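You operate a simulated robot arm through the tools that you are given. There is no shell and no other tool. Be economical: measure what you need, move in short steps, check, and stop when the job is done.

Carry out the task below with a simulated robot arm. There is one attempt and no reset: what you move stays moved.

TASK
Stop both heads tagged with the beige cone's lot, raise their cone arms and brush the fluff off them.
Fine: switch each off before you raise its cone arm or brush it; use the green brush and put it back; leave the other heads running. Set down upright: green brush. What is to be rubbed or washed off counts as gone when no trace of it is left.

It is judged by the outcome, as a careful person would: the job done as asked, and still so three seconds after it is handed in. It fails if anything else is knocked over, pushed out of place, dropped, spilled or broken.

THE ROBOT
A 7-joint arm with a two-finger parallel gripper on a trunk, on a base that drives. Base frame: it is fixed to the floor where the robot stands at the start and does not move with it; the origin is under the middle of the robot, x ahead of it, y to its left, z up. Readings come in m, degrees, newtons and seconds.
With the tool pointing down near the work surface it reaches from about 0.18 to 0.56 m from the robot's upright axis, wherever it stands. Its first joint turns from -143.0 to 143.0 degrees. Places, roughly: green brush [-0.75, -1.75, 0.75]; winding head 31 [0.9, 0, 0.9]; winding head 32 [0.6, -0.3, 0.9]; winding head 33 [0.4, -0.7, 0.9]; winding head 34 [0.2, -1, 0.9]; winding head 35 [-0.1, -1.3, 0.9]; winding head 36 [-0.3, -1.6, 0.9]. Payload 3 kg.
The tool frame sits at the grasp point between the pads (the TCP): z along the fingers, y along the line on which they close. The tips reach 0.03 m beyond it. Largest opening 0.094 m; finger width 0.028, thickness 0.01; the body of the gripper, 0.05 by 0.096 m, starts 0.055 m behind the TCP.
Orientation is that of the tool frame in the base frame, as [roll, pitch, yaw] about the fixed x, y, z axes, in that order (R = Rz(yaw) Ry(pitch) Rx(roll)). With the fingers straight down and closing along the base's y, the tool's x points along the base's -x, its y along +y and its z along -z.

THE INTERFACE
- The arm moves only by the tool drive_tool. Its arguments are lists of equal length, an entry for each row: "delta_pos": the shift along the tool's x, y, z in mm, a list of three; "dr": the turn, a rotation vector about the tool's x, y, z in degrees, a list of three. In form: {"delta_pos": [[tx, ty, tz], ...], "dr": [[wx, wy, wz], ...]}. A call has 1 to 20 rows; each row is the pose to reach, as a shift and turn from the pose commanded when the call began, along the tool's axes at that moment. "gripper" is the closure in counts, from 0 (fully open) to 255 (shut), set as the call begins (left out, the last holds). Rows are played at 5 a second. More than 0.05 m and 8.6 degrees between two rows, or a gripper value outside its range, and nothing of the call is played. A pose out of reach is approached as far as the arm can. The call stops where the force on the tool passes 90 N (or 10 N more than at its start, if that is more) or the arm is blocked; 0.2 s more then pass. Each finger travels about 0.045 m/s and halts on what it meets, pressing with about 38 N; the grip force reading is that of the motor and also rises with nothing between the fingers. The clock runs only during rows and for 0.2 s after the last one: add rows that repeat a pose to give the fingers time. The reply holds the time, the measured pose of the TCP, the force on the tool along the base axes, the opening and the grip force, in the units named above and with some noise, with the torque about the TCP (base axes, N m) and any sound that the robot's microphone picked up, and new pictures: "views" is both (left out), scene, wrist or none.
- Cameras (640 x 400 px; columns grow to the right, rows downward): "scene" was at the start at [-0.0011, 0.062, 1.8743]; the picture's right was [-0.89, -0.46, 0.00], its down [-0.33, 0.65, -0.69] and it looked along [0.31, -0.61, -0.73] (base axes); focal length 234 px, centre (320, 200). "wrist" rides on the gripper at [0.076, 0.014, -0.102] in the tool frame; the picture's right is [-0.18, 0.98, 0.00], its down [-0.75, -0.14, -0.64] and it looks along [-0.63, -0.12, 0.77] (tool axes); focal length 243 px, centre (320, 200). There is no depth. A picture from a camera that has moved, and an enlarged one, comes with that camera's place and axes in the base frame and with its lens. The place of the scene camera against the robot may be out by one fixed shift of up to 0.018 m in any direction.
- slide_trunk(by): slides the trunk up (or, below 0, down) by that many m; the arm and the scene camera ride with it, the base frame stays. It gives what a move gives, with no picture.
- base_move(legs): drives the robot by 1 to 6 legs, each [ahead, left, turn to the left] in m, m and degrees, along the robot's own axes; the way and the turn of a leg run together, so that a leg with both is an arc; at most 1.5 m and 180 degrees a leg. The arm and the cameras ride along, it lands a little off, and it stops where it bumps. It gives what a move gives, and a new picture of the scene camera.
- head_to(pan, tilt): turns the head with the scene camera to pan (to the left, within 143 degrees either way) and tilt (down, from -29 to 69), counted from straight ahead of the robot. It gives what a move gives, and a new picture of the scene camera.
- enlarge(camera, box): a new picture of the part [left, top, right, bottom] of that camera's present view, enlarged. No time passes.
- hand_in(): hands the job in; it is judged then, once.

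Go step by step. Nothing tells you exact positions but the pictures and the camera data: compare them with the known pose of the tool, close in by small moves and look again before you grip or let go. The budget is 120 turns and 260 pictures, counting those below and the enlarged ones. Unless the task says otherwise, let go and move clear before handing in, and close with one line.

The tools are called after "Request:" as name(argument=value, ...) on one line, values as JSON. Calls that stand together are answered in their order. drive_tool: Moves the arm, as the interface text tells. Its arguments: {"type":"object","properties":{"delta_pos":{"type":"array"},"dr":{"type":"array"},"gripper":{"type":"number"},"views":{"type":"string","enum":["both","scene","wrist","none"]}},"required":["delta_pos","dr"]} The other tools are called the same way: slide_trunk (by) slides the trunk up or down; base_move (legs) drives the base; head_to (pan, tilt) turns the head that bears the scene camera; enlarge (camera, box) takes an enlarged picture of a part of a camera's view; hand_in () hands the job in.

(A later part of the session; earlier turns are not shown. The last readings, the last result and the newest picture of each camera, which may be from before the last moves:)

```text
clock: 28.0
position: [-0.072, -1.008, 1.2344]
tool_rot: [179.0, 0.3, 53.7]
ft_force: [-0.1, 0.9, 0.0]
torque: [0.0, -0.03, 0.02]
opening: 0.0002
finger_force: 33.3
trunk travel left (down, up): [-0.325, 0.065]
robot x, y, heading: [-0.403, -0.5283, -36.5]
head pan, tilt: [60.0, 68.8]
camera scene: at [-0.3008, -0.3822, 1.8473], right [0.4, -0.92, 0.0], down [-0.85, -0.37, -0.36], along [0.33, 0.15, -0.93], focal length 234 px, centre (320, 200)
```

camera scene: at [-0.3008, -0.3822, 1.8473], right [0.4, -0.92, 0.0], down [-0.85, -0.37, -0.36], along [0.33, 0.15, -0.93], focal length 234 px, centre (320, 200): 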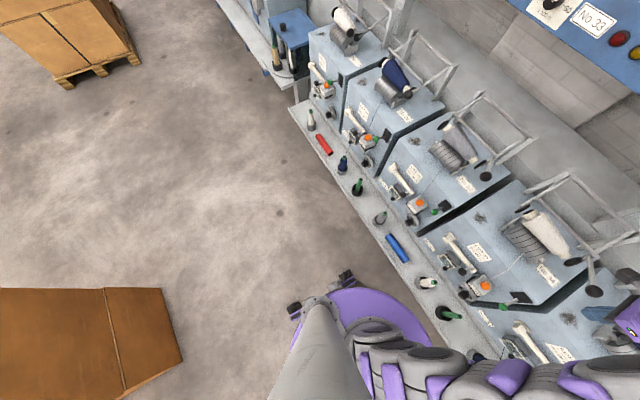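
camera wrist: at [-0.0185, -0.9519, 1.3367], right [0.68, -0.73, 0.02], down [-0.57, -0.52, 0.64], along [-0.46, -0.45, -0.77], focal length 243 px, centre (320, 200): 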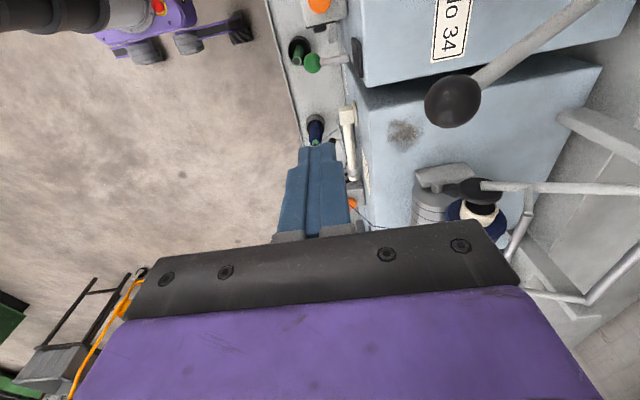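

The cone-arm ball is at about F 0.66, L −0.205, z 1.115, out of reach from here. The base has room to nose in under the shelf, so I'll retract the hand and move 0.16 m ahead and 0.1 m right.

Request:
drive_tool(delta_pos=[[0, -40, -20], [0, -80, -50], [0, -120, -80], [0, -160, -110]], dr=[[0, 0, 0], [0, 0, 0], [0, 0, 0], [0, 0, 0]], views="none")

Request:
base_move(legs=[[0, -0.1, 0], [0.16, 0, -0.5]])

Request:
head_to(pan=0, tilt=50)

Request:
enlarge(camera="wrist", box=[0, 0, 640, 400])

```text
clock: 29.0
position: [-0.2084, -0.9047, 1.3461]
tool_rot: [179.0, 0.3, 53.7]
ft_force: [0.5, 0.5, -0.6]
torque: [-0.04, -0.04, 0.0]
opening: 0.0
finger_force: 33.5
trunk travel left (down, up): [-0.325, 0.065]
robot x, y, heading: [-0.4013, -0.5306, -36.4]
head pan, tilt: [60.0, 68.8]
```

```text
clock: 31.1
position: [-0.1065, -1.0464, 1.3487]
tool_rot: [179.2, 2.0, 53.4]
ft_force: [2.1, -1.2, 1.9]
torque: [0.05, 0.16, -0.04]
opening: 0.0001
finger_force: 33.5
trunk travel left (down, up): [-0.325, 0.065]
robot x, y, heading: [-0.3235, -0.6958, -36.8]
head pan, tilt: [60.0, 68.8]
camera scene: at [-0.1813, -0.4972, 1.8388], right [0.39, -0.92, 0.02], down [-0.87, -0.38, -0.33], along [0.31, 0.12, -0.94], focal length 234 px, centre (320, 200)
```

scene: 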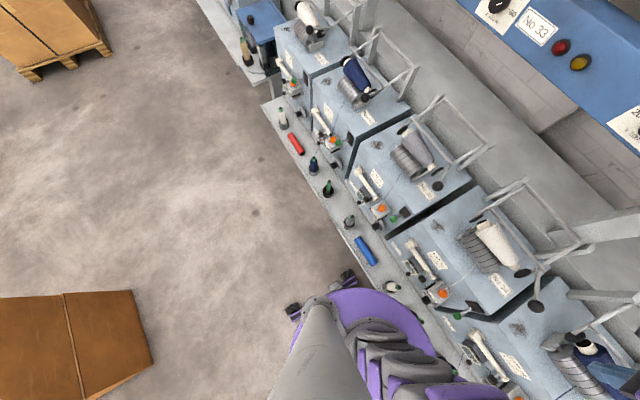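

```text
clock: 32.4
position: [-0.16, -1.1137, 1.3377]
tool_rot: [179.1, -1.6, 53.1]
ft_force: [0.1, 1.3, -1.1]
torque: [-0.08, -0.06, -0.03]
opening: 0.0003
finger_force: 32.8
trunk travel left (down, up): [-0.325, 0.065]
robot x, y, heading: [-0.3304, -0.7018, -37.0]
head pan, tilt: [0.0, 50.0]
camera scene: at [-0.252, -0.668, 1.8723], right [-0.6, -0.8, -0.03], down [-0.6, 0.48, -0.64], along [0.53, -0.37, -0.77], focal length 234 px, centre (320, 200)
```

scene: 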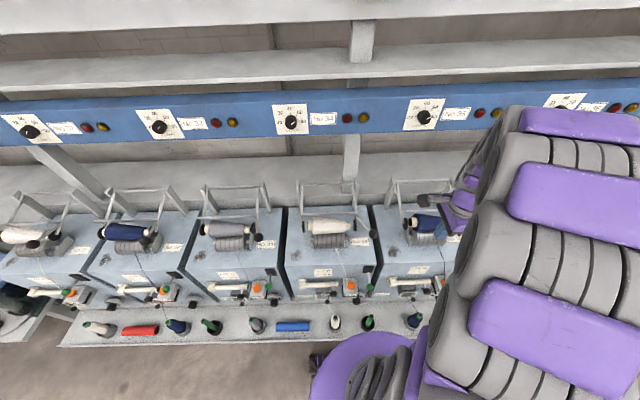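

```text
1.00 times, centred on (320, 200) of wrist (not enlarged: the box is as wide or as high as the picture)
camera zoom: at [-0.1068, -1.0613, 1.4415], right [0.68, -0.74, 0.01], down [-0.58, -0.53, 0.62], along [-0.45, -0.42, -0.79], focal length 243 px, centre (320, 200)
```

zoom: 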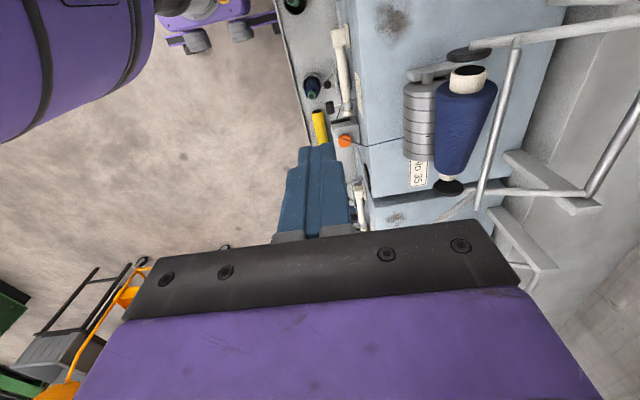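

Base moved fine; the ball should now be about F 0.50, L −0.106. I'll turn the hand so that the fingers close across the lever, open them, and look.

Request:
drive_tool(delta_pos=[[0, 0, 0], [0, 0, 0], [0, 0, 0], [0, 0, 0], [0, 0, 0], [0, 0, 0], [0, 0, 0], [0, 0, 0], [10, 5, 0], [20, 10, 0], [30, 20, 0], [40, 30, 0], [50, 30, 0], [60, 30, 0], [70, 30, 0], [80, 30, 0], [80, 30, 0]], dr=[[0, 0, -8.4], [0, 0, -16.8], [0, 0, -25.3], [0, 0, -33.8], [0, 0, -42.2], [0, 0, -50.6], [0, 0, -59], [0, 0, -67.5], [0, 0, -76], [0, 0, -84.4], [0, 0, -93], [0, 0, -101.2], [0, 0, -109.7], [0, 0, -118], [0, 0, -126.5], [0, 0, -135], [0, 0, -135]], gripper=0)

Request:
enlarge(camera="scene", box=[280, 170, 440, 270])

```text
clock: 36.0
position: [-0.0737, -1.0463, 1.3444]
tool_rot: [-179.7, 1.1, -171.7]
ft_force: [0.0, -0.2, 0.5]
torque: [-0.04, 0.01, -0.01]
opening: 0.0943
finger_force: 0.1
trunk travel left (down, up): [-0.325, 0.065]
robot x, y, heading: [-0.3324, -0.6945, -37.0]
head pan, tilt: [0.0, 50.0]
camera scene: at [-0.2368, -0.6486, 1.8714], right [-0.6, -0.8, -0.02], down [-0.6, 0.47, -0.64], along [0.52, -0.37, -0.77], focal length 234 px, centre (320, 200)
camera wrist: at [-0.1529, -1.0434, 1.444], right [0.04, 1.0, 0.0], down [0.75, -0.03, 0.66], along [0.66, -0.03, -0.75], focal length 243 px, centre (320, 200)
```

scene: 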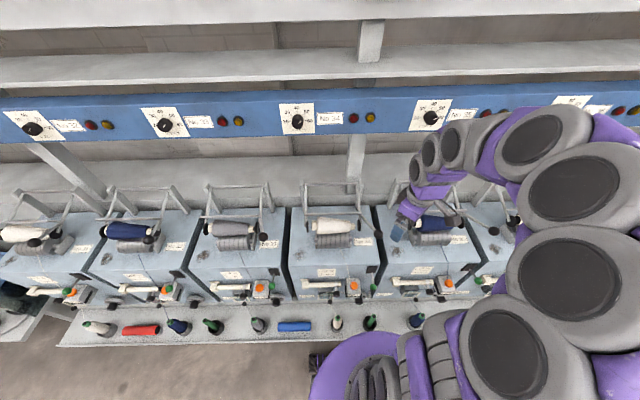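
wrist: 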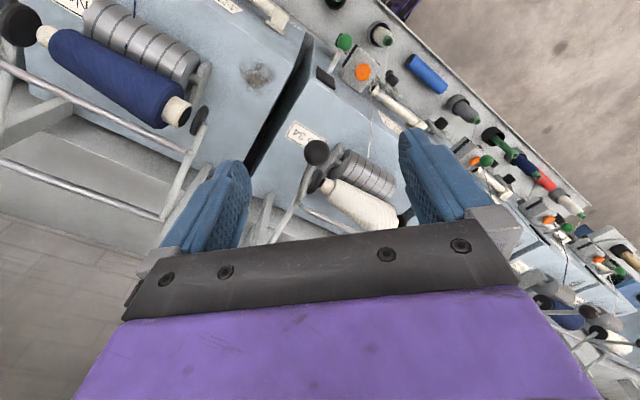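

```text
4.00 times, centred on (360, 220) of scene
camera zoom: at [-0.2368, -0.6486, 1.8714], right [-0.6, -0.8, -0.02], down [-0.6, 0.47, -0.64], along [0.52, -0.37, -0.77], focal length 934 px, centre (160, 120)
```

zoom: 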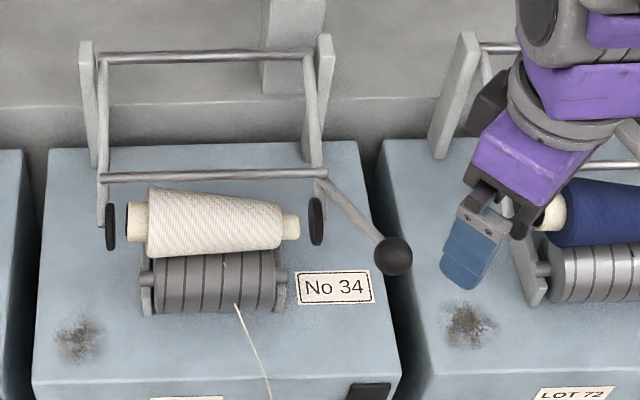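

Two wrist rays put the black ball at about (0.003, −1.056, 1.175). I'll hover above it and verify.

Request:
drive_tool(delta_pos=[[-25, -7, 0], [-50, -14, 0], [-75, -21, 30], [-75, -21, 75], [-75, -21, 75]], dr=[[0, 0, 0], [0, 0, 0], [0, 0, 0], [0, 0, 0], [0, 0, 0]])

Request:
enlarge(camera="scene", box=[280, 170, 440, 270])

```text
clock: 37.4
position: [0.0095, -1.0503, 1.2698]
tool_rot: [-179.7, 0.9, -171.4]
ft_force: [0.0, 0.4, 0.8]
torque: [0.05, -0.04, -0.02]
opening: 0.094
finger_force: 0.0
trunk travel left (down, up): [-0.325, 0.065]
robot x, y, heading: [-0.3301, -0.6937, -37.0]
head pan, tilt: [0.0, 50.0]
stopped in row 5: the arm was blocked; the commanded pose is now the measured one
camera scene: at [-0.2062, -0.6095, 1.8684], right [-0.6, -0.8, 0.0], down [-0.62, 0.46, -0.64], along [0.51, -0.39, -0.77], focal length 234 px, centre (320, 200)
camera wrist: at [-0.0694, -1.0467, 1.3703], right [0.04, 1.0, 0.0], down [0.76, -0.03, 0.65], along [0.65, -0.03, -0.76], focal length 243 px, centre (320, 200)
```

scene: 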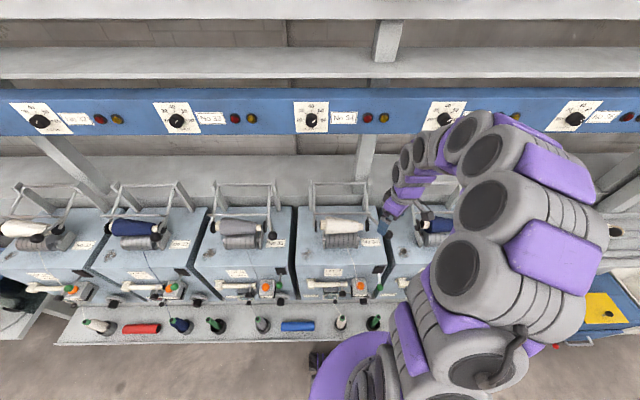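
wrist: 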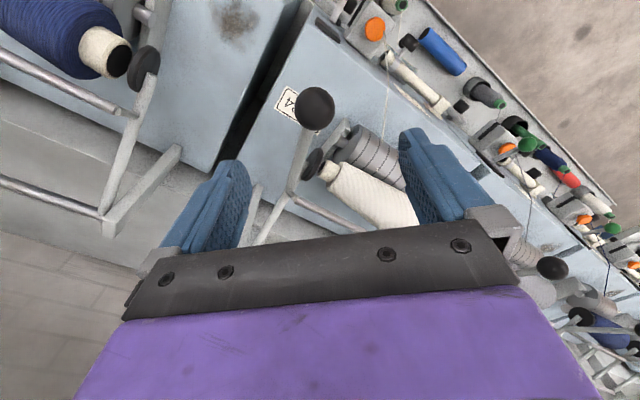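

```text
4.00 times, centred on (360, 220) of scene
camera zoom: at [-0.2062, -0.6095, 1.8684], right [-0.6, -0.8, 0.0], down [-0.62, 0.46, -0.64], along [0.51, -0.39, -0.77], focal length 934 px, centre (160, 120)
```

zoom: 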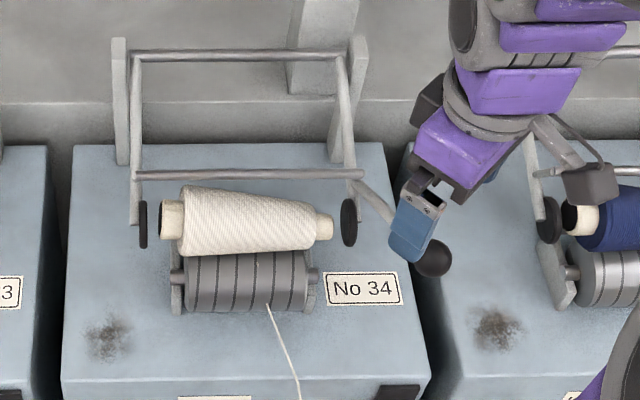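

The ball lies right between the finger line, center ≈(−0.001, −1.054, 1.183). I'll correct by 11 mm and descend onto it.

Request:
drive_tool(delta_pos=[[11, -2, 0], [11, -2, 20], [11, -2, 40], [11, -2, 60], [11, -2, 80], [11, -2, 85]], dr=[[0, 0, 0], [0, 0, 0], [0, 0, 0], [0, 0, 0], [0, 0, 0], [0, 0, 0]])

Request:
enlarge(camera="scene", box=[280, 170, 440, 270])

```text
clock: 38.8
position: [0.0122, -1.0388, 1.1869]
tool_rot: [-179.0, 0.4, -171.4]
ft_force: [0.8, -0.2, -0.6]
torque: [-0.02, 0.03, 0.02]
opening: 0.0941
finger_force: 0.0
trunk travel left (down, up): [-0.325, 0.065]
robot x, y, heading: [-0.3226, -0.6932, -37.0]
head pan, tilt: [0.0, 50.0]
camera scene: at [-0.2043, -0.6061, 1.8685], right [-0.6, -0.8, 0.0], down [-0.62, 0.46, -0.64], along [0.51, -0.39, -0.77], focal length 234 px, centre (320, 200)
camera wrist: at [-0.0657, -1.0348, 1.2872], right [0.03, 1.0, -0.01], down [0.76, -0.02, 0.65], along [0.65, -0.03, -0.76], focal length 243 px, centre (320, 200)
```

scene: 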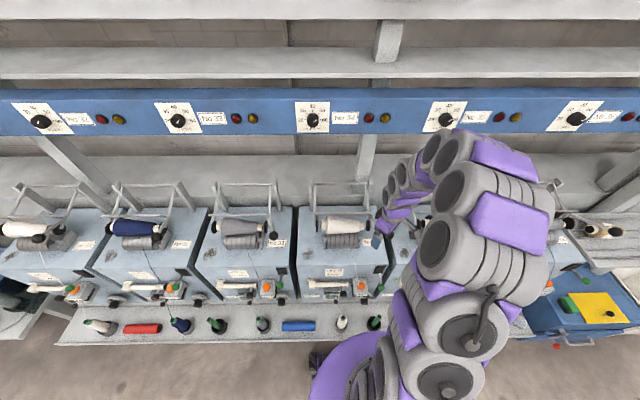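
wrist: 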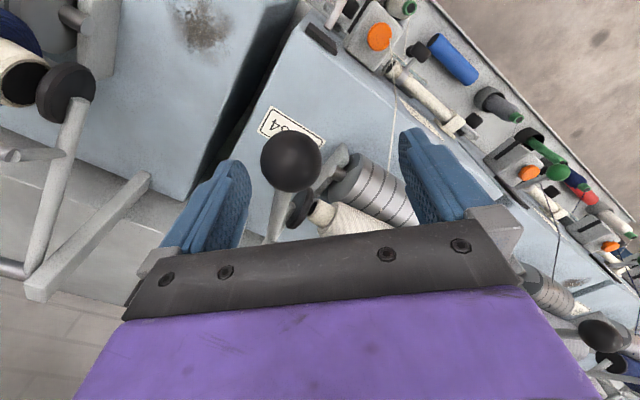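

```text
4.00 times, centred on (360, 220) of scene
camera zoom: at [-0.2043, -0.6061, 1.8685], right [-0.6, -0.8, 0.0], down [-0.62, 0.46, -0.64], along [0.51, -0.39, -0.77], focal length 934 px, centre (160, 120)
```

zoom: 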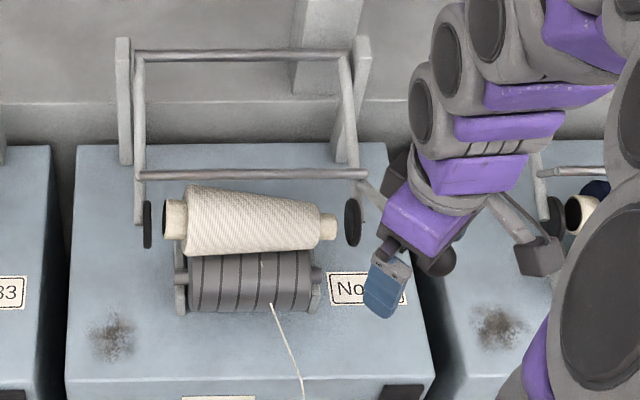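

Ball is ~15 mm to the −y side and ~20 mm lower than the TCP. Correct and look again.

Request:
drive_tool(delta_pos=[[5, -10, 0], [9, -17, 10], [9, -17, 22], [9, -17, 22]], dr=[[0, 0, 0], [0, 0, 0], [0, 0, 0], [0, 0, 0]], views="wrist")

```text
clock: 39.8
position: [0.0058, -1.0578, 1.1654]
tool_rot: [-179.0, 0.4, -171.3]
ft_force: [0.5, 0.0, -0.1]
torque: [-0.04, -0.02, -0.02]
opening: 0.0941
finger_force: 0.1
trunk travel left (down, up): [-0.325, 0.065]
robot x, y, heading: [-0.3217, -0.6936, -36.9]
head pan, tilt: [0.0, 50.0]
camera wrist: at [-0.0727, -1.0535, 1.266], right [0.03, 1.0, -0.01], down [0.76, -0.02, 0.65], along [0.65, -0.03, -0.76], focal length 243 px, centre (320, 200)
```

wrist: 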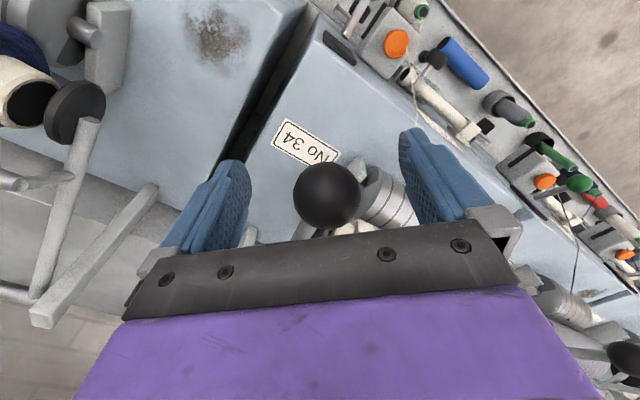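

The ball is centred at the TCP. Close on it.

Request:
drive_tool(delta_pos=[[0, 0, 4], [0, 0, 4], [0, 0, 4], [0, 0, 4], [0, 0, 4]], dr=[[0, 0, 0], [0, 0, 0], [0, 0, 0], [0, 0, 0], [0, 0, 0]], gripper=255)

Request:
enlarge(camera="scene", box=[280, 170, 440, 270])

```text
clock: 41.0
position: [0.0025, -1.0547, 1.1616]
tool_rot: [-179.3, 0.3, -171.4]
ft_force: [10.2, 58.4, -1.4]
torque: [-0.75, 0.21, -0.14]
opening: 0.0317
finger_force: 39.8
trunk travel left (down, up): [-0.325, 0.065]
robot x, y, heading: [-0.3208, -0.6945, -36.5]
head pan, tilt: [0.0, 50.0]
camera scene: at [-0.1955, -0.582, 1.8663], right [-0.6, -0.8, 0.02], down [-0.62, 0.45, -0.64], along [0.51, -0.4, -0.76], focal length 234 px, centre (320, 200)
camera wrist: at [-0.0755, -1.0508, 1.262], right [0.03, 1.0, -0.01], down [0.76, -0.02, 0.65], along [0.65, -0.03, -0.76], focal length 243 px, centre (320, 200)
```

scene: 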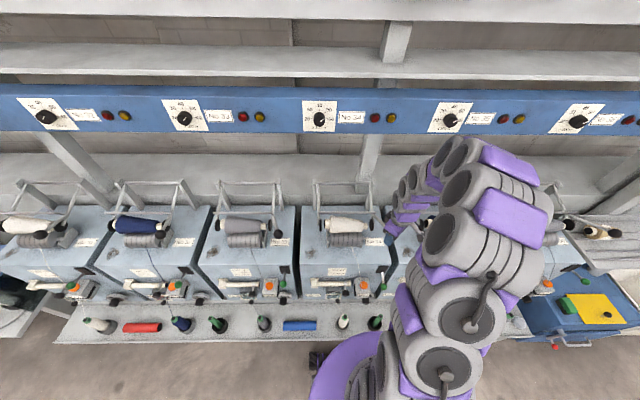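
wrist: 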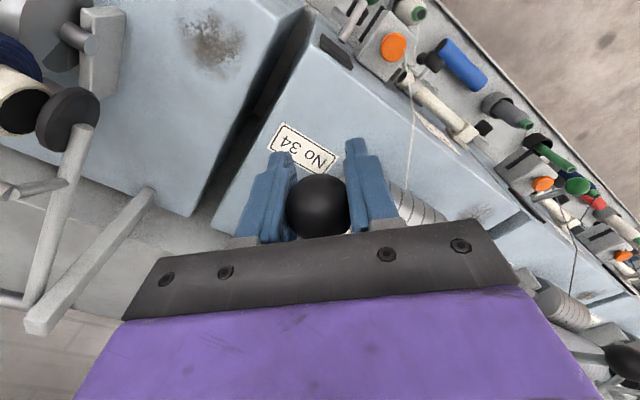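

```text
4.00 times, centred on (360, 220) of scene
camera zoom: at [-0.1955, -0.582, 1.8663], right [-0.6, -0.8, 0.02], down [-0.62, 0.45, -0.64], along [0.51, -0.4, -0.76], focal length 934 px, centre (160, 120)
```

zoom: 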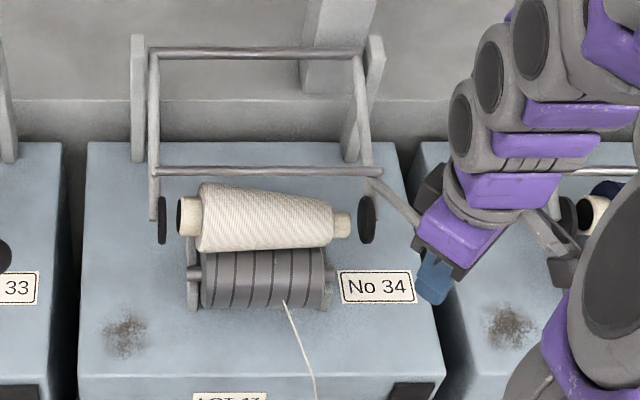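

Gripped on the ball (32 mm). I'll relieve the side load and start lifting in small arcs about the rear bar, watching the forces.

Request:
drive_tool(delta_pos=[[0, 4, 4], [1, 5, -4], [3, 7, -14], [5, 9, -24]], dr=[[0, 0, 0], [0, 0, 0], [0, 0, 0], [0, 0, 0]], views="wrist")

```text
clock: 42.0
position: [0.0021, -1.0573, 1.1827]
tool_rot: [-179.2, 0.8, -171.4]
ft_force: [63.6, 36.7, -10.1]
torque: [-0.39, 1.62, -0.16]
opening: 0.0323
finger_force: 45.2
trunk travel left (down, up): [-0.325, 0.065]
robot x, y, heading: [-0.3239, -0.6892, -37.2]
head pan, tilt: [0.0, 50.0]
camera wrist: at [-0.0761, -1.0522, 1.2829], right [0.04, 1.0, -0.01], down [0.76, -0.02, 0.65], along [0.65, -0.03, -0.76], focal length 243 px, centre (320, 200)
```

wrist: 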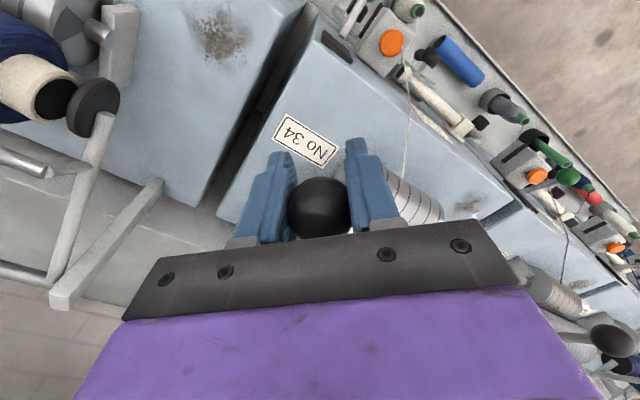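

The lifting works (10 N vertical) but I'm loading sideways; I'll relax left/forward and see how forces respond.

Request:
drive_tool(delta_pos=[[-5, 1, 0], [-9, 2, 0], [-9, 2, 0]], dr=[[0, 0, 0], [0, 0, 0], [0, 0, 0]], views="none")

```text
clock: 42.8
position: [0.0026, -1.0567, 1.183]
tool_rot: [-179.3, 0.7, -171.6]
ft_force: [38.1, 10.4, -2.9]
torque: [-0.33, 0.15, -0.15]
opening: 0.0321
finger_force: 44.7
trunk travel left (down, up): [-0.325, 0.065]
robot x, y, heading: [-0.3243, -0.694, -37.0]
head pan, tilt: [0.0, 50.0]
```

Request:
drive_tool(delta_pos=[[-5, 0, 0], [-9, 1, -2], [-9, 1, -12], [-9, 1, -22]], dr=[[0, 0, 0], [0, 0, 0], [0, 0, 0], [0, 0, 0]], views="none")

```text
clock: 43.8
position: [0.0073, -1.0588, 1.2052]
tool_rot: [-179.4, 0.9, -171.5]
ft_force: [-2.7, -18.6, -6.4]
torque: [-0.05, 0.98, -0.16]
opening: 0.0316
finger_force: 44.6
trunk travel left (down, up): [-0.325, 0.065]
robot x, y, heading: [-0.3244, -0.6916, -36.8]
head pan, tilt: [0.0, 50.0]
```

Forces are low now. Continue up with a curved path away from the robot.

Request:
drive_tool(delta_pos=[[-2, -2, -12], [-4, -4, -23], [-7, -7, -34], [-10, -10, -44]], dr=[[0, 0, 0], [0, 0, 0], [0, 0, 0], [0, 0, 0]], views="scene")

Request:
enlarge(camera="scene", box=[280, 150, 440, 250])

```text
clock: 44.8
position: [0.0197, -1.0658, 1.2484]
tool_rot: [-179.5, 0.9, -171.4]
ft_force: [-0.4, -32.6, -14.6]
torque: [0.52, 0.98, -0.03]
opening: 0.0318
finger_force: 44.9
trunk travel left (down, up): [-0.325, 0.065]
robot x, y, heading: [-0.323, -0.6893, -36.9]
head pan, tilt: [0.0, 50.0]
camera scene: at [-0.2133, -0.6341, 1.8699], right [-0.6, -0.8, -0.01], down [-0.61, 0.47, -0.64], along [0.51, -0.38, -0.77], focal length 234 px, centre (320, 200)
```

scene: 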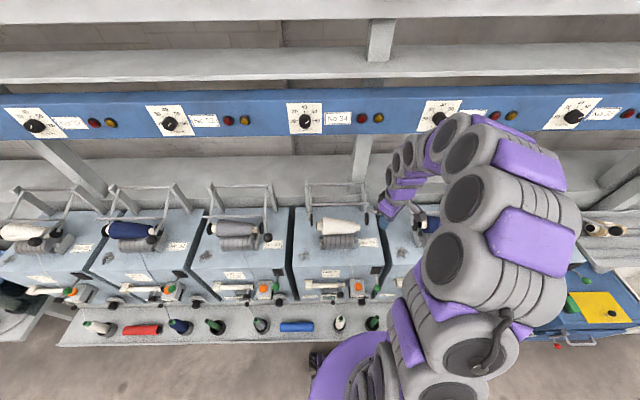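

```text
4.00 times, centred on (360, 200) of scene
camera zoom: at [-0.2133, -0.6341, 1.8699], right [-0.6, -0.8, -0.01], down [-0.61, 0.47, -0.64], along [0.51, -0.38, -0.77], focal length 934 px, centre (160, 200)
```

zoom: 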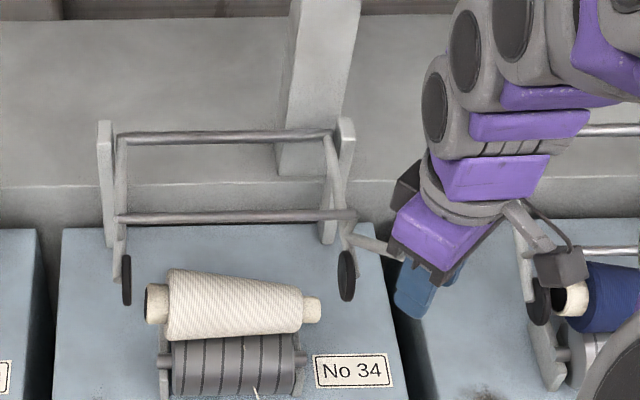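

The arm is swinging up while the cone stays on the drum. Continue along the arc.

Request:
drive_tool(delta_pos=[[-5, -9, -13], [-10, -15, -26], [-17, -21, -37], [-24, -28, -48], [-31, -36, -58]], dr=[[0, 0, 0], [0, 0, 0], [0, 0, 0], [0, 0, 0], [0, 0, 0]], views="scene")

Request:
enlarge(camera="scene", box=[280, 150, 440, 250])

```text
clock: 46.0
position: [0.0519, -1.0876, 1.3106]
tool_rot: [-179.3, 0.9, -171.4]
ft_force: [-21.4, 9.5, 10.8]
torque: [-0.23, 0.91, -0.23]
opening: 0.0321
finger_force: 45.4
trunk travel left (down, up): [-0.325, 0.065]
robot x, y, heading: [-0.323, -0.6922, -36.9]
head pan, tilt: [0.0, 50.0]
camera scene: at [-0.2198, -0.6108, 1.8697], right [-0.6, -0.8, 0.0], down [-0.61, 0.46, -0.65], along [0.52, -0.39, -0.76], focal length 234 px, centre (320, 200)
```

scene: 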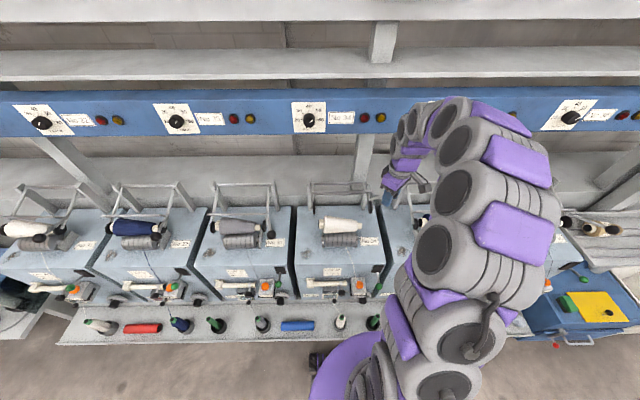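

```text
4.00 times, centred on (360, 200) of scene
camera zoom: at [-0.2198, -0.6108, 1.8697], right [-0.6, -0.8, 0.0], down [-0.61, 0.46, -0.65], along [0.52, -0.39, -0.76], focal length 934 px, centre (160, 200)
```

zoom: 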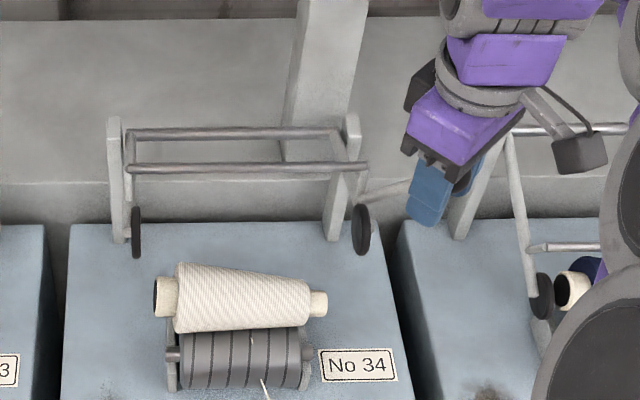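

Rear bar is the pivot, radius ~0.22 m; arm is about 40° up. I'll go further along.

Request:
drive_tool(delta_pos=[[-8, -8, -16], [-18, -18, -29], [-28, -29, -41], [-40, -40, -51]], dr=[[0, 0, 0], [0, 0, 0], [0, 0, 0], [0, 0, 0]], views="scene")

Request:
enlarge(camera="scene", box=[280, 150, 440, 250])

```text
clock: 47.0
position: [0.0981, -1.1227, 1.364]
tool_rot: [-179.2, 0.9, -171.4]
ft_force: [-11.1, 9.4, 15.4]
torque: [-0.31, 0.81, -0.28]
opening: 0.0329
finger_force: 44.8
trunk travel left (down, up): [-0.325, 0.065]
robot x, y, heading: [-0.3252, -0.6945, -36.8]
head pan, tilt: [0.0, 50.0]
camera scene: at [-0.2147, -0.6091, 1.8693], right [-0.6, -0.8, 0.0], down [-0.61, 0.46, -0.64], along [0.51, -0.39, -0.77], focal length 234 px, centre (320, 200)
```

scene: 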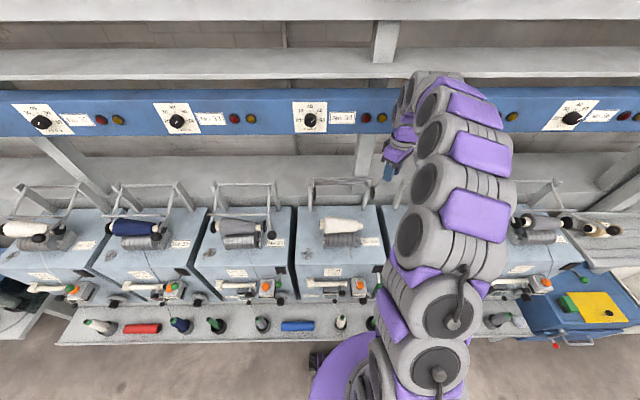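

```text
4.00 times, centred on (360, 200) of scene
camera zoom: at [-0.2147, -0.6091, 1.8693], right [-0.6, -0.8, 0.0], down [-0.61, 0.46, -0.64], along [0.51, -0.39, -0.77], focal length 934 px, centre (160, 200)
```

zoom: 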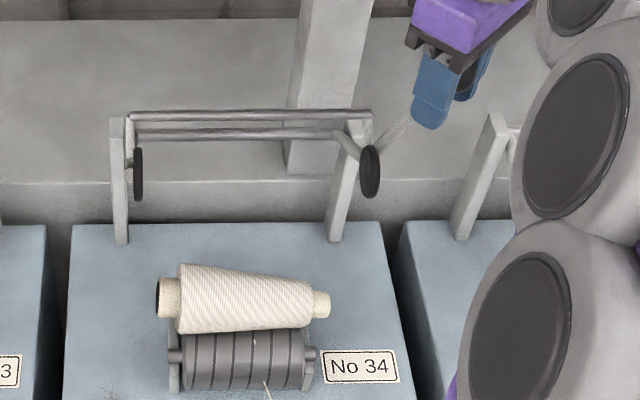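

Arm is ~60° up. I'll go on until it meets its stop or detent.

Request:
drive_tool(delta_pos=[[-8, -8, -9], [-17, -17, -15], [-26, -26, -21], [-34, -35, -26]], dr=[[0, 0, 0], [0, 0, 0], [0, 0, 0], [0, 0, 0]])

Request:
enlarge(camera="scene", box=[280, 130, 440, 230])

```text
clock: 48.0
position: [0.1225, -1.1374, 1.3821]
tool_rot: [179.1, -0.5, -171.4]
ft_force: [-28.9, 24.4, 4.6]
torque: [0.37, -0.15, -0.04]
opening: 0.0325
finger_force: 45.0
trunk travel left (down, up): [-0.325, 0.065]
robot x, y, heading: [-0.3214, -0.6961, -37.1]
head pan, tilt: [0.0, 50.0]
stopped in row 4: the force on the tool passed its limit at 135 N (the readings are from after the stop); the commanded pose is now the measured one
camera scene: at [-0.2216, -0.6031, 1.8695], right [-0.6, -0.8, 0.0], down [-0.61, 0.46, -0.65], along [0.52, -0.39, -0.76], focal length 234 px, centre (320, 200)
camera wrist: at [0.045, -1.1366, 1.4833], right [0.04, 1.0, 0.01], down [0.77, -0.04, 0.63], along [0.63, -0.01, -0.77], focal length 243 px, centre (320, 200)
```

scene: 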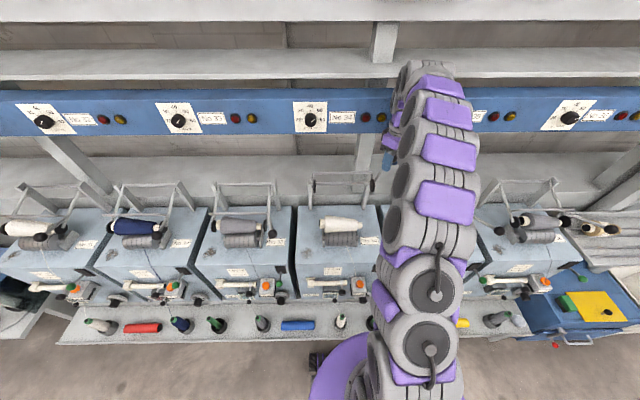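
wrist: 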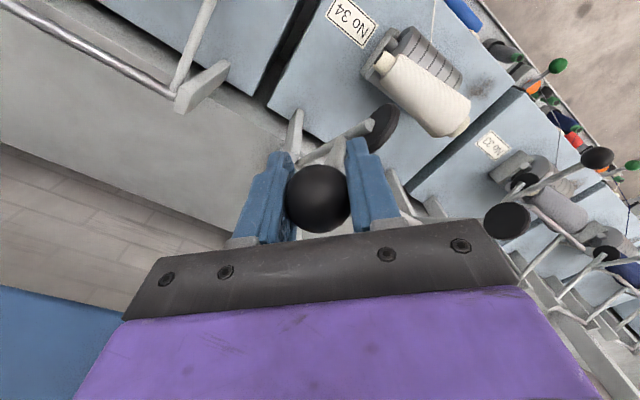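

```text
4.00 times, centred on (360, 180) of scene
camera zoom: at [-0.2216, -0.6031, 1.8695], right [-0.6, -0.8, 0.0], down [-0.61, 0.46, -0.65], along [0.52, -0.39, -0.76], focal length 934 px, centre (160, 280)
```

zoom: 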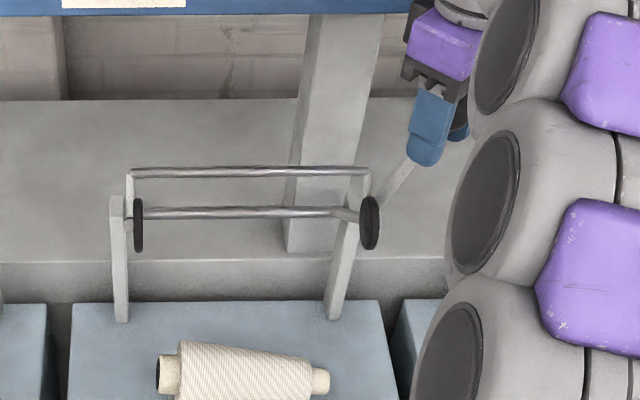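

It hit the upper stop. I'll unload slightly and open the fingers a little to see if the arm stays up.

Request:
drive_tool(delta_pos=[[2, 2, 0], [2, 2, 0], [2, 2, 0]], dr=[[0, 0, 0], [0, 0, 0], [0, 0, 0]], gripper=130, views="wrist")

```text
clock: 48.8
position: [0.1276, -1.1441, 1.3782]
tool_rot: [179.1, -0.5, -171.3]
ft_force: [-1.5, 3.5, 0.6]
torque: [0.0, -0.09, -0.02]
opening: 0.0484
finger_force: 2.2
trunk travel left (down, up): [-0.325, 0.065]
robot x, y, heading: [-0.3289, -0.6887, -37.1]
head pan, tilt: [0.0, 50.0]
camera wrist: at [0.0514, -1.1412, 1.48], right [0.03, 1.0, 0.01], down [0.77, -0.04, 0.63], along [0.63, -0.01, -0.77], focal length 243 px, centre (320, 200)
```

wrist: 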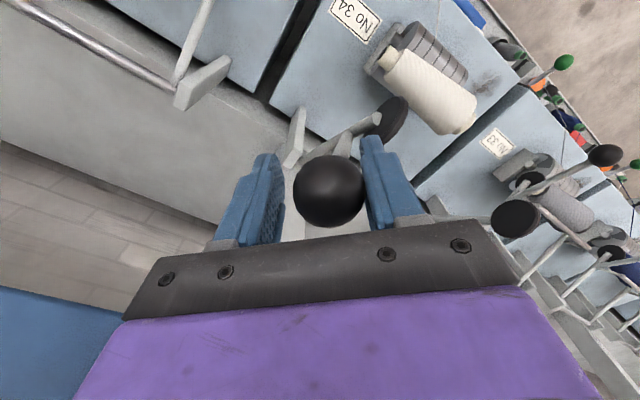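

It stays up. Open fully and lift clear.

Request:
drive_tool(delta_pos=[[0, 0, 0], [0, 0, 0], [0, 0, 0], [0, 0, -30], [10, 10, -70], [30, 30, -70], [50, 50, -70]], dr=[[0, 0, 0], [0, 0, 0], [0, 0, 0], [0, 0, 0], [0, 0, 0], [0, 0, 0], [0, 0, 0]], gripper=0)

Request:
enlarge(camera="scene", box=[260, 130, 440, 310])

```text
clock: 50.4
position: [0.0694, -1.1036, 1.4504]
tool_rot: [179.1, -0.3, -171.4]
ft_force: [-0.6, -0.2, 0.3]
torque: [-0.06, 0.03, -0.01]
opening: 0.094
finger_force: 0.1
trunk travel left (down, up): [-0.325, 0.065]
robot x, y, heading: [-0.3223, -0.6922, -37.0]
head pan, tilt: [0.0, 50.0]
camera scene: at [-0.2114, -0.6134, 1.8691], right [-0.6, -0.8, 0.0], down [-0.61, 0.46, -0.64], along [0.51, -0.39, -0.77], focal length 234 px, centre (320, 200)
camera wrist: at [-0.007, -1.1021, 1.5516], right [0.04, 1.0, 0.01], down [0.77, -0.04, 0.64], along [0.64, -0.01, -0.77], focal length 243 px, centre (320, 200)
```

scene: 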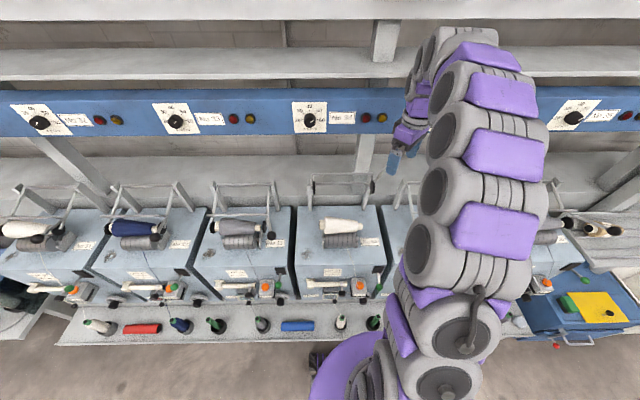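
wrist: 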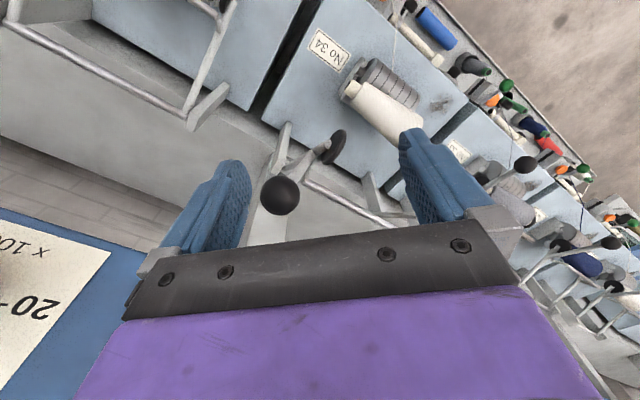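

```text
2.22 times, centred on (350, 220) of scene
camera zoom: at [-0.2114, -0.6134, 1.8691], right [-0.6, -0.8, 0.0], down [-0.61, 0.46, -0.64], along [0.51, -0.39, -0.77], focal length 519 px, centre (253, 156)
```

zoom: 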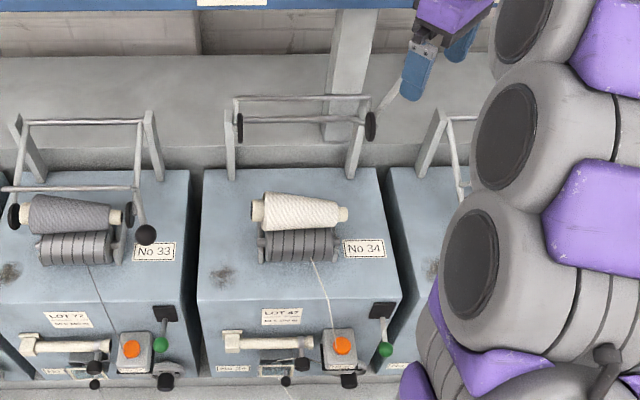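

Cone arm 34 stands raised and its switch is down. Now I'll retract the hand and drive to the same relative place at head 31, 1.22 m to the left.

Request:
drive_tool(delta_pos=[[30, 30, 0], [60, 60, 0], [90, 90, 0], [120, 120, 0], [140, 140, 0]], dr=[[0, 0, 0], [0, 0, 0], [0, 0, 0], [0, 0, 0], [0, 0, 0]], gripper=255, views="none")

Request:
base_move(legs=[[-0.16, 0, 0], [0, 1.22, 0], [0.1, 0, 0]])

Request:
drive_tool(delta_pos=[[0, 0, 0], [0, 0, 0], [0, 0, 0], [0, 0, 0], [0, 0, 0]], dr=[[0, 0, 0], [0, 0, 0], [0, 0, 0], [0, 0, 0], [0, 0, 0]])

Request:
enlarge(camera="scene", box=[240, 150, 440, 300])

```text
clock: 51.6
position: [-0.0894, -0.985, 1.4531]
tool_rot: [179.1, -0.3, -171.5]
ft_force: [-0.5, 0.8, -0.1]
torque: [0.02, -0.02, 0.0]
opening: 0.0001
finger_force: 10.0
trunk travel left (down, up): [-0.325, 0.065]
robot x, y, heading: [-0.3246, -0.6927, -36.8]
head pan, tilt: [0.0, 50.0]
```

```text
clock: 59.4
position: [0.5878, 0.0108, 1.4506]
tool_rot: [179.0, -0.4, -171.7]
ft_force: [-0.4, 0.0, -0.6]
torque: [0.03, 0.01, -0.01]
opening: 0.0001
finger_force: 32.6
trunk travel left (down, up): [-0.325, 0.065]
robot x, y, heading: [0.3527, 0.3048, -37.0]
head pan, tilt: [0.0, 50.0]
camera scene: at [0.4674, 0.3826, 1.8691], right [-0.6, -0.8, 0.0], down [-0.61, 0.46, -0.64], along [0.51, -0.39, -0.77], focal length 234 px, centre (320, 200)
```

scene: 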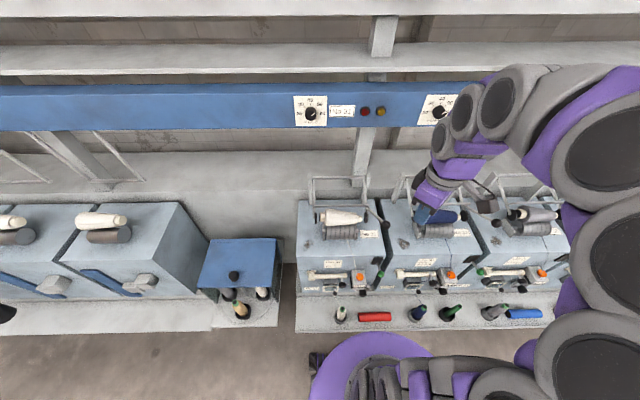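

```text
clock: 60.6
position: [0.588, 0.0109, 1.4521]
tool_rot: [179.1, -0.2, -171.7]
ft_force: [-0.2, -1.4, -0.7]
torque: [0.0, 0.01, 0.03]
opening: 0.0002
finger_force: 33.0
trunk travel left (down, up): [-0.325, 0.065]
robot x, y, heading: [0.3531, 0.3087, -36.9]
head pan, tilt: [0.0, 50.0]
camera scene: at [0.4667, 0.3843, 1.8691], right [-0.6, -0.8, 0.0], down [-0.61, 0.46, -0.64], along [0.51, -0.39, -0.77], focal length 234 px, centre (320, 200)
camera wrist: at [0.5111, 0.0138, 1.5542], right [0.04, 1.0, 0.01], down [0.77, -0.04, 0.64], along [0.64, -0.01, -0.77], focal length 243 px, centre (320, 200)
```

scene: 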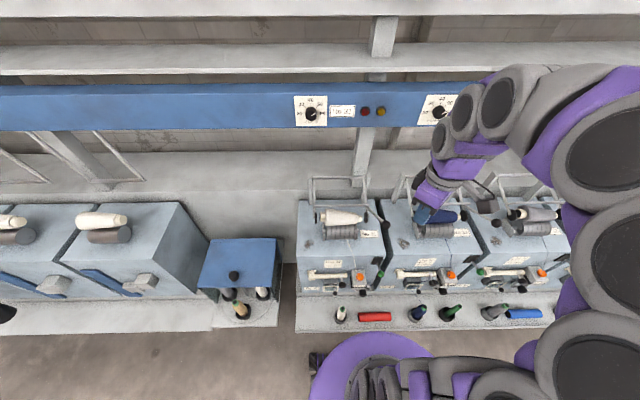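
wrist: 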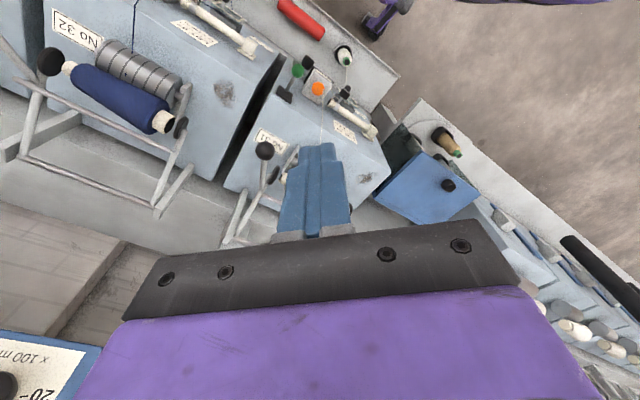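

```text
2.67 times, centred on (340, 225) of scene
camera zoom: at [0.4667, 0.3843, 1.8691], right [-0.6, -0.8, 0.0], down [-0.61, 0.46, -0.64], along [0.51, -0.39, -0.77], focal length 623 px, centre (267, 133)
```

zoom: 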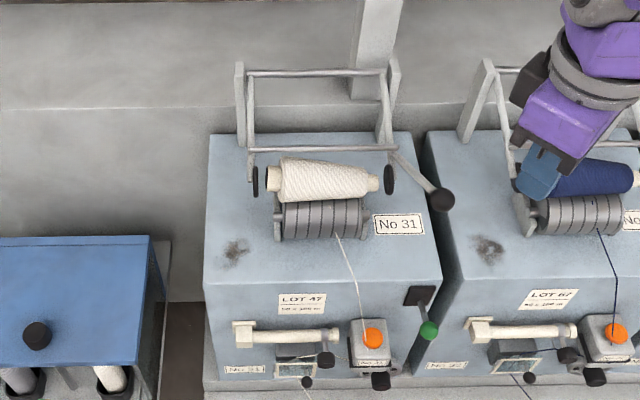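

Head 31 is well aligned laterally; another 0.06 m ahead gives the same relative pose as at 34.

Request:
base_move(legs=[[0.06, 0, 0]])

Request:
drive_tool(delta_pos=[[0, 0, 0], [0, 0, 0], [0, 0, 0], [0, 0, 0], [0, 0, 0]], dr=[[0, 0, 0], [0, 0, 0], [0, 0, 0], [0, 0, 0], [0, 0, 0]], views="wrist")

Request:
enlarge(camera="scene", box=[260, 130, 440, 310])

```text
clock: 61.6
position: [0.6361, -0.0261, 1.451]
tool_rot: [179.0, -0.4, -171.7]
ft_force: [0.7, -0.7, 0.2]
torque: [0.03, 0.06, -0.02]
opening: 0.0
finger_force: 33.4
trunk travel left (down, up): [-0.325, 0.065]
robot x, y, heading: [0.4001, 0.2705, -37.1]
head pan, tilt: [0.0, 50.0]
camera scene: at [0.5158, 0.3471, 1.869], right [-0.6, -0.8, 0.0], down [-0.61, 0.46, -0.64], along [0.51, -0.39, -0.77], focal length 234 px, centre (320, 200)
```

scene: 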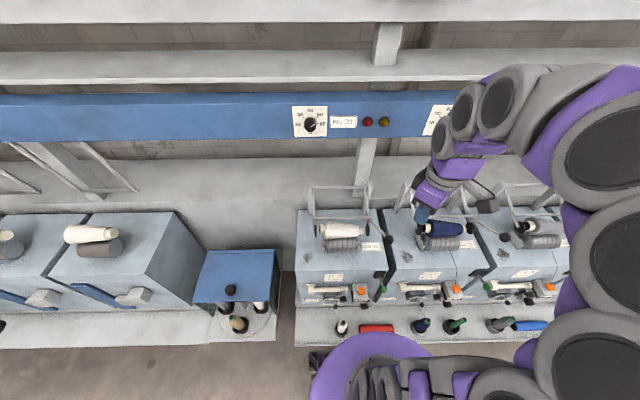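

```text
clock: 62.8
position: [0.634, -0.0235, 1.4525]
tool_rot: [179.2, -0.3, -171.7]
ft_force: [-0.8, -0.4, 0.0]
torque: [-0.03, -0.02, -0.05]
opening: 0.0
finger_force: 33.1
trunk travel left (down, up): [-0.325, 0.065]
robot x, y, heading: [0.4018, 0.2708, -37.3]
head pan, tilt: [0.0, 50.0]
camera wrist: at [0.5584, -0.0227, 1.5541], right [0.04, 1.0, 0.01], down [0.77, -0.04, 0.64], along [0.64, -0.01, -0.77], focal length 243 px, centre (320, 200)
```

wrist: 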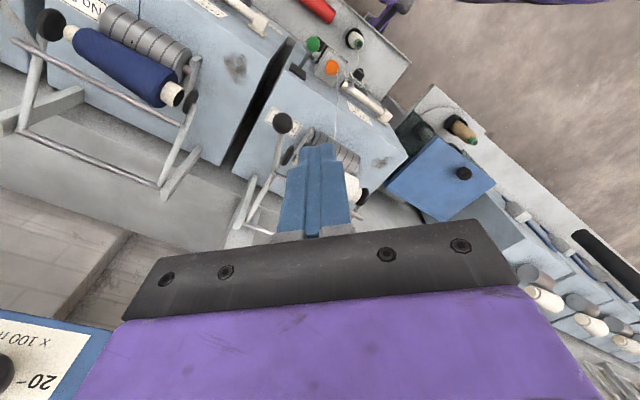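

```text
2.22 times, centred on (350, 220) of scene
camera zoom: at [0.5142, 0.3481, 1.8691], right [-0.6, -0.8, 0.0], down [-0.61, 0.46, -0.64], along [0.51, -0.39, -0.77], focal length 519 px, centre (253, 156)
```

zoom: 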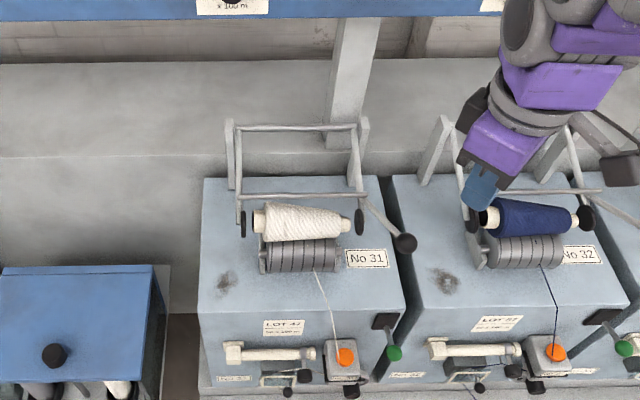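

Rays put the 31 lever ball at (0.629, −0.028, 0.969) and its handle at (0.71, −0.082, 1.168). I'll descend closed fingers to hover over the green ball.

Request:
drive_tool(delta_pos=[[6, -4, 40], [6, -4, 85], [6, -4, 130], [6, -4, 175], [6, -4, 220], [6, -4, 265], [6, -4, 310], [6, -4, 350], [6, -4, 380], [6, -4, 405], [6, -4, 405]], dr=[[0, 0, 0], [0, 0, 0], [0, 0, 0], [0, 0, 0], [0, 0, 0], [0, 0, 0], [0, 0, 0], [0, 0, 0], [0, 0, 0], [0, 0, 0], [0, 0, 0]])

Request:
enlarge(camera="scene", box=[270, 200, 430, 300])

```text
clock: 65.2
position: [0.6253, -0.025, 1.0466]
tool_rot: [179.2, -0.2, -171.8]
ft_force: [-0.5, -0.6, -0.6]
torque: [-0.01, 0.03, 0.02]
opening: 0.0
finger_force: 33.0
trunk travel left (down, up): [-0.325, 0.065]
robot x, y, heading: [0.3997, 0.2719, -37.2]
head pan, tilt: [0.0, 50.0]
camera scene: at [0.5149, 0.347, 1.8691], right [-0.6, -0.8, 0.0], down [-0.61, 0.46, -0.64], along [0.51, -0.39, -0.77], focal length 234 px, centre (320, 200)
camera wrist: at [0.5486, -0.0227, 1.1489], right [0.04, 1.0, 0.01], down [0.77, -0.04, 0.64], along [0.64, -0.01, -0.77], focal length 243 px, centre (320, 200)
```

scene: 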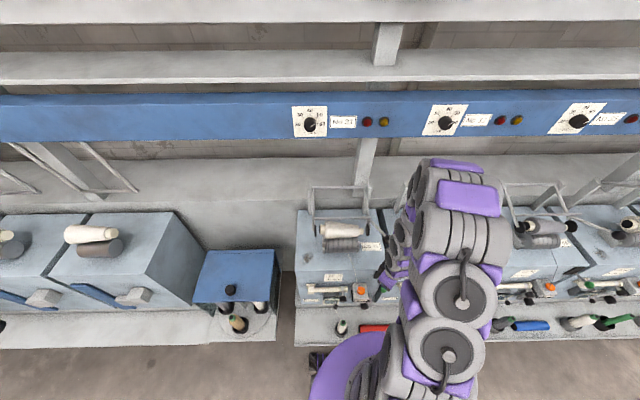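
wrist: 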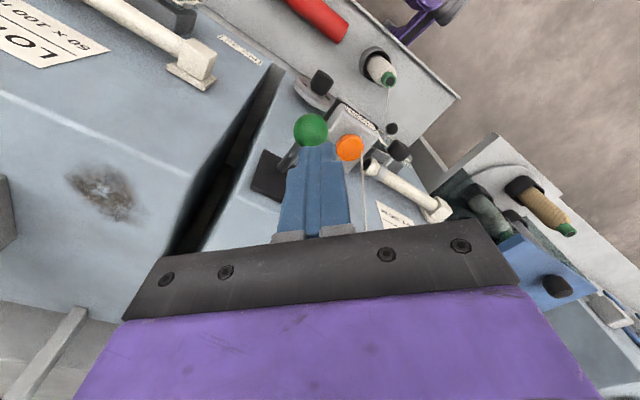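

```text
4.00 times, centred on (350, 250) of scene
camera zoom: at [0.5149, 0.347, 1.8691], right [-0.6, -0.8, 0.0], down [-0.61, 0.46, -0.64], along [0.51, -0.39, -0.77], focal length 934 px, centre (200, 0)
```

zoom: 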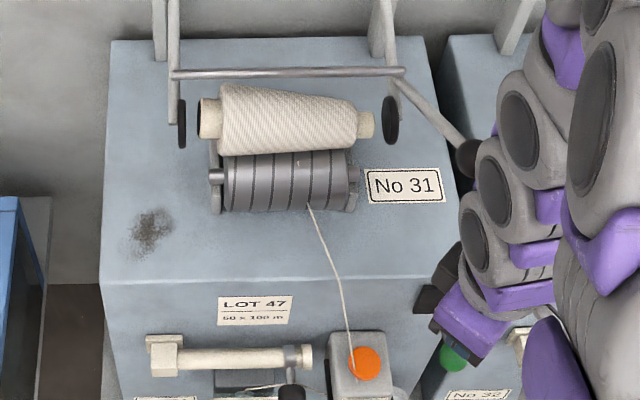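

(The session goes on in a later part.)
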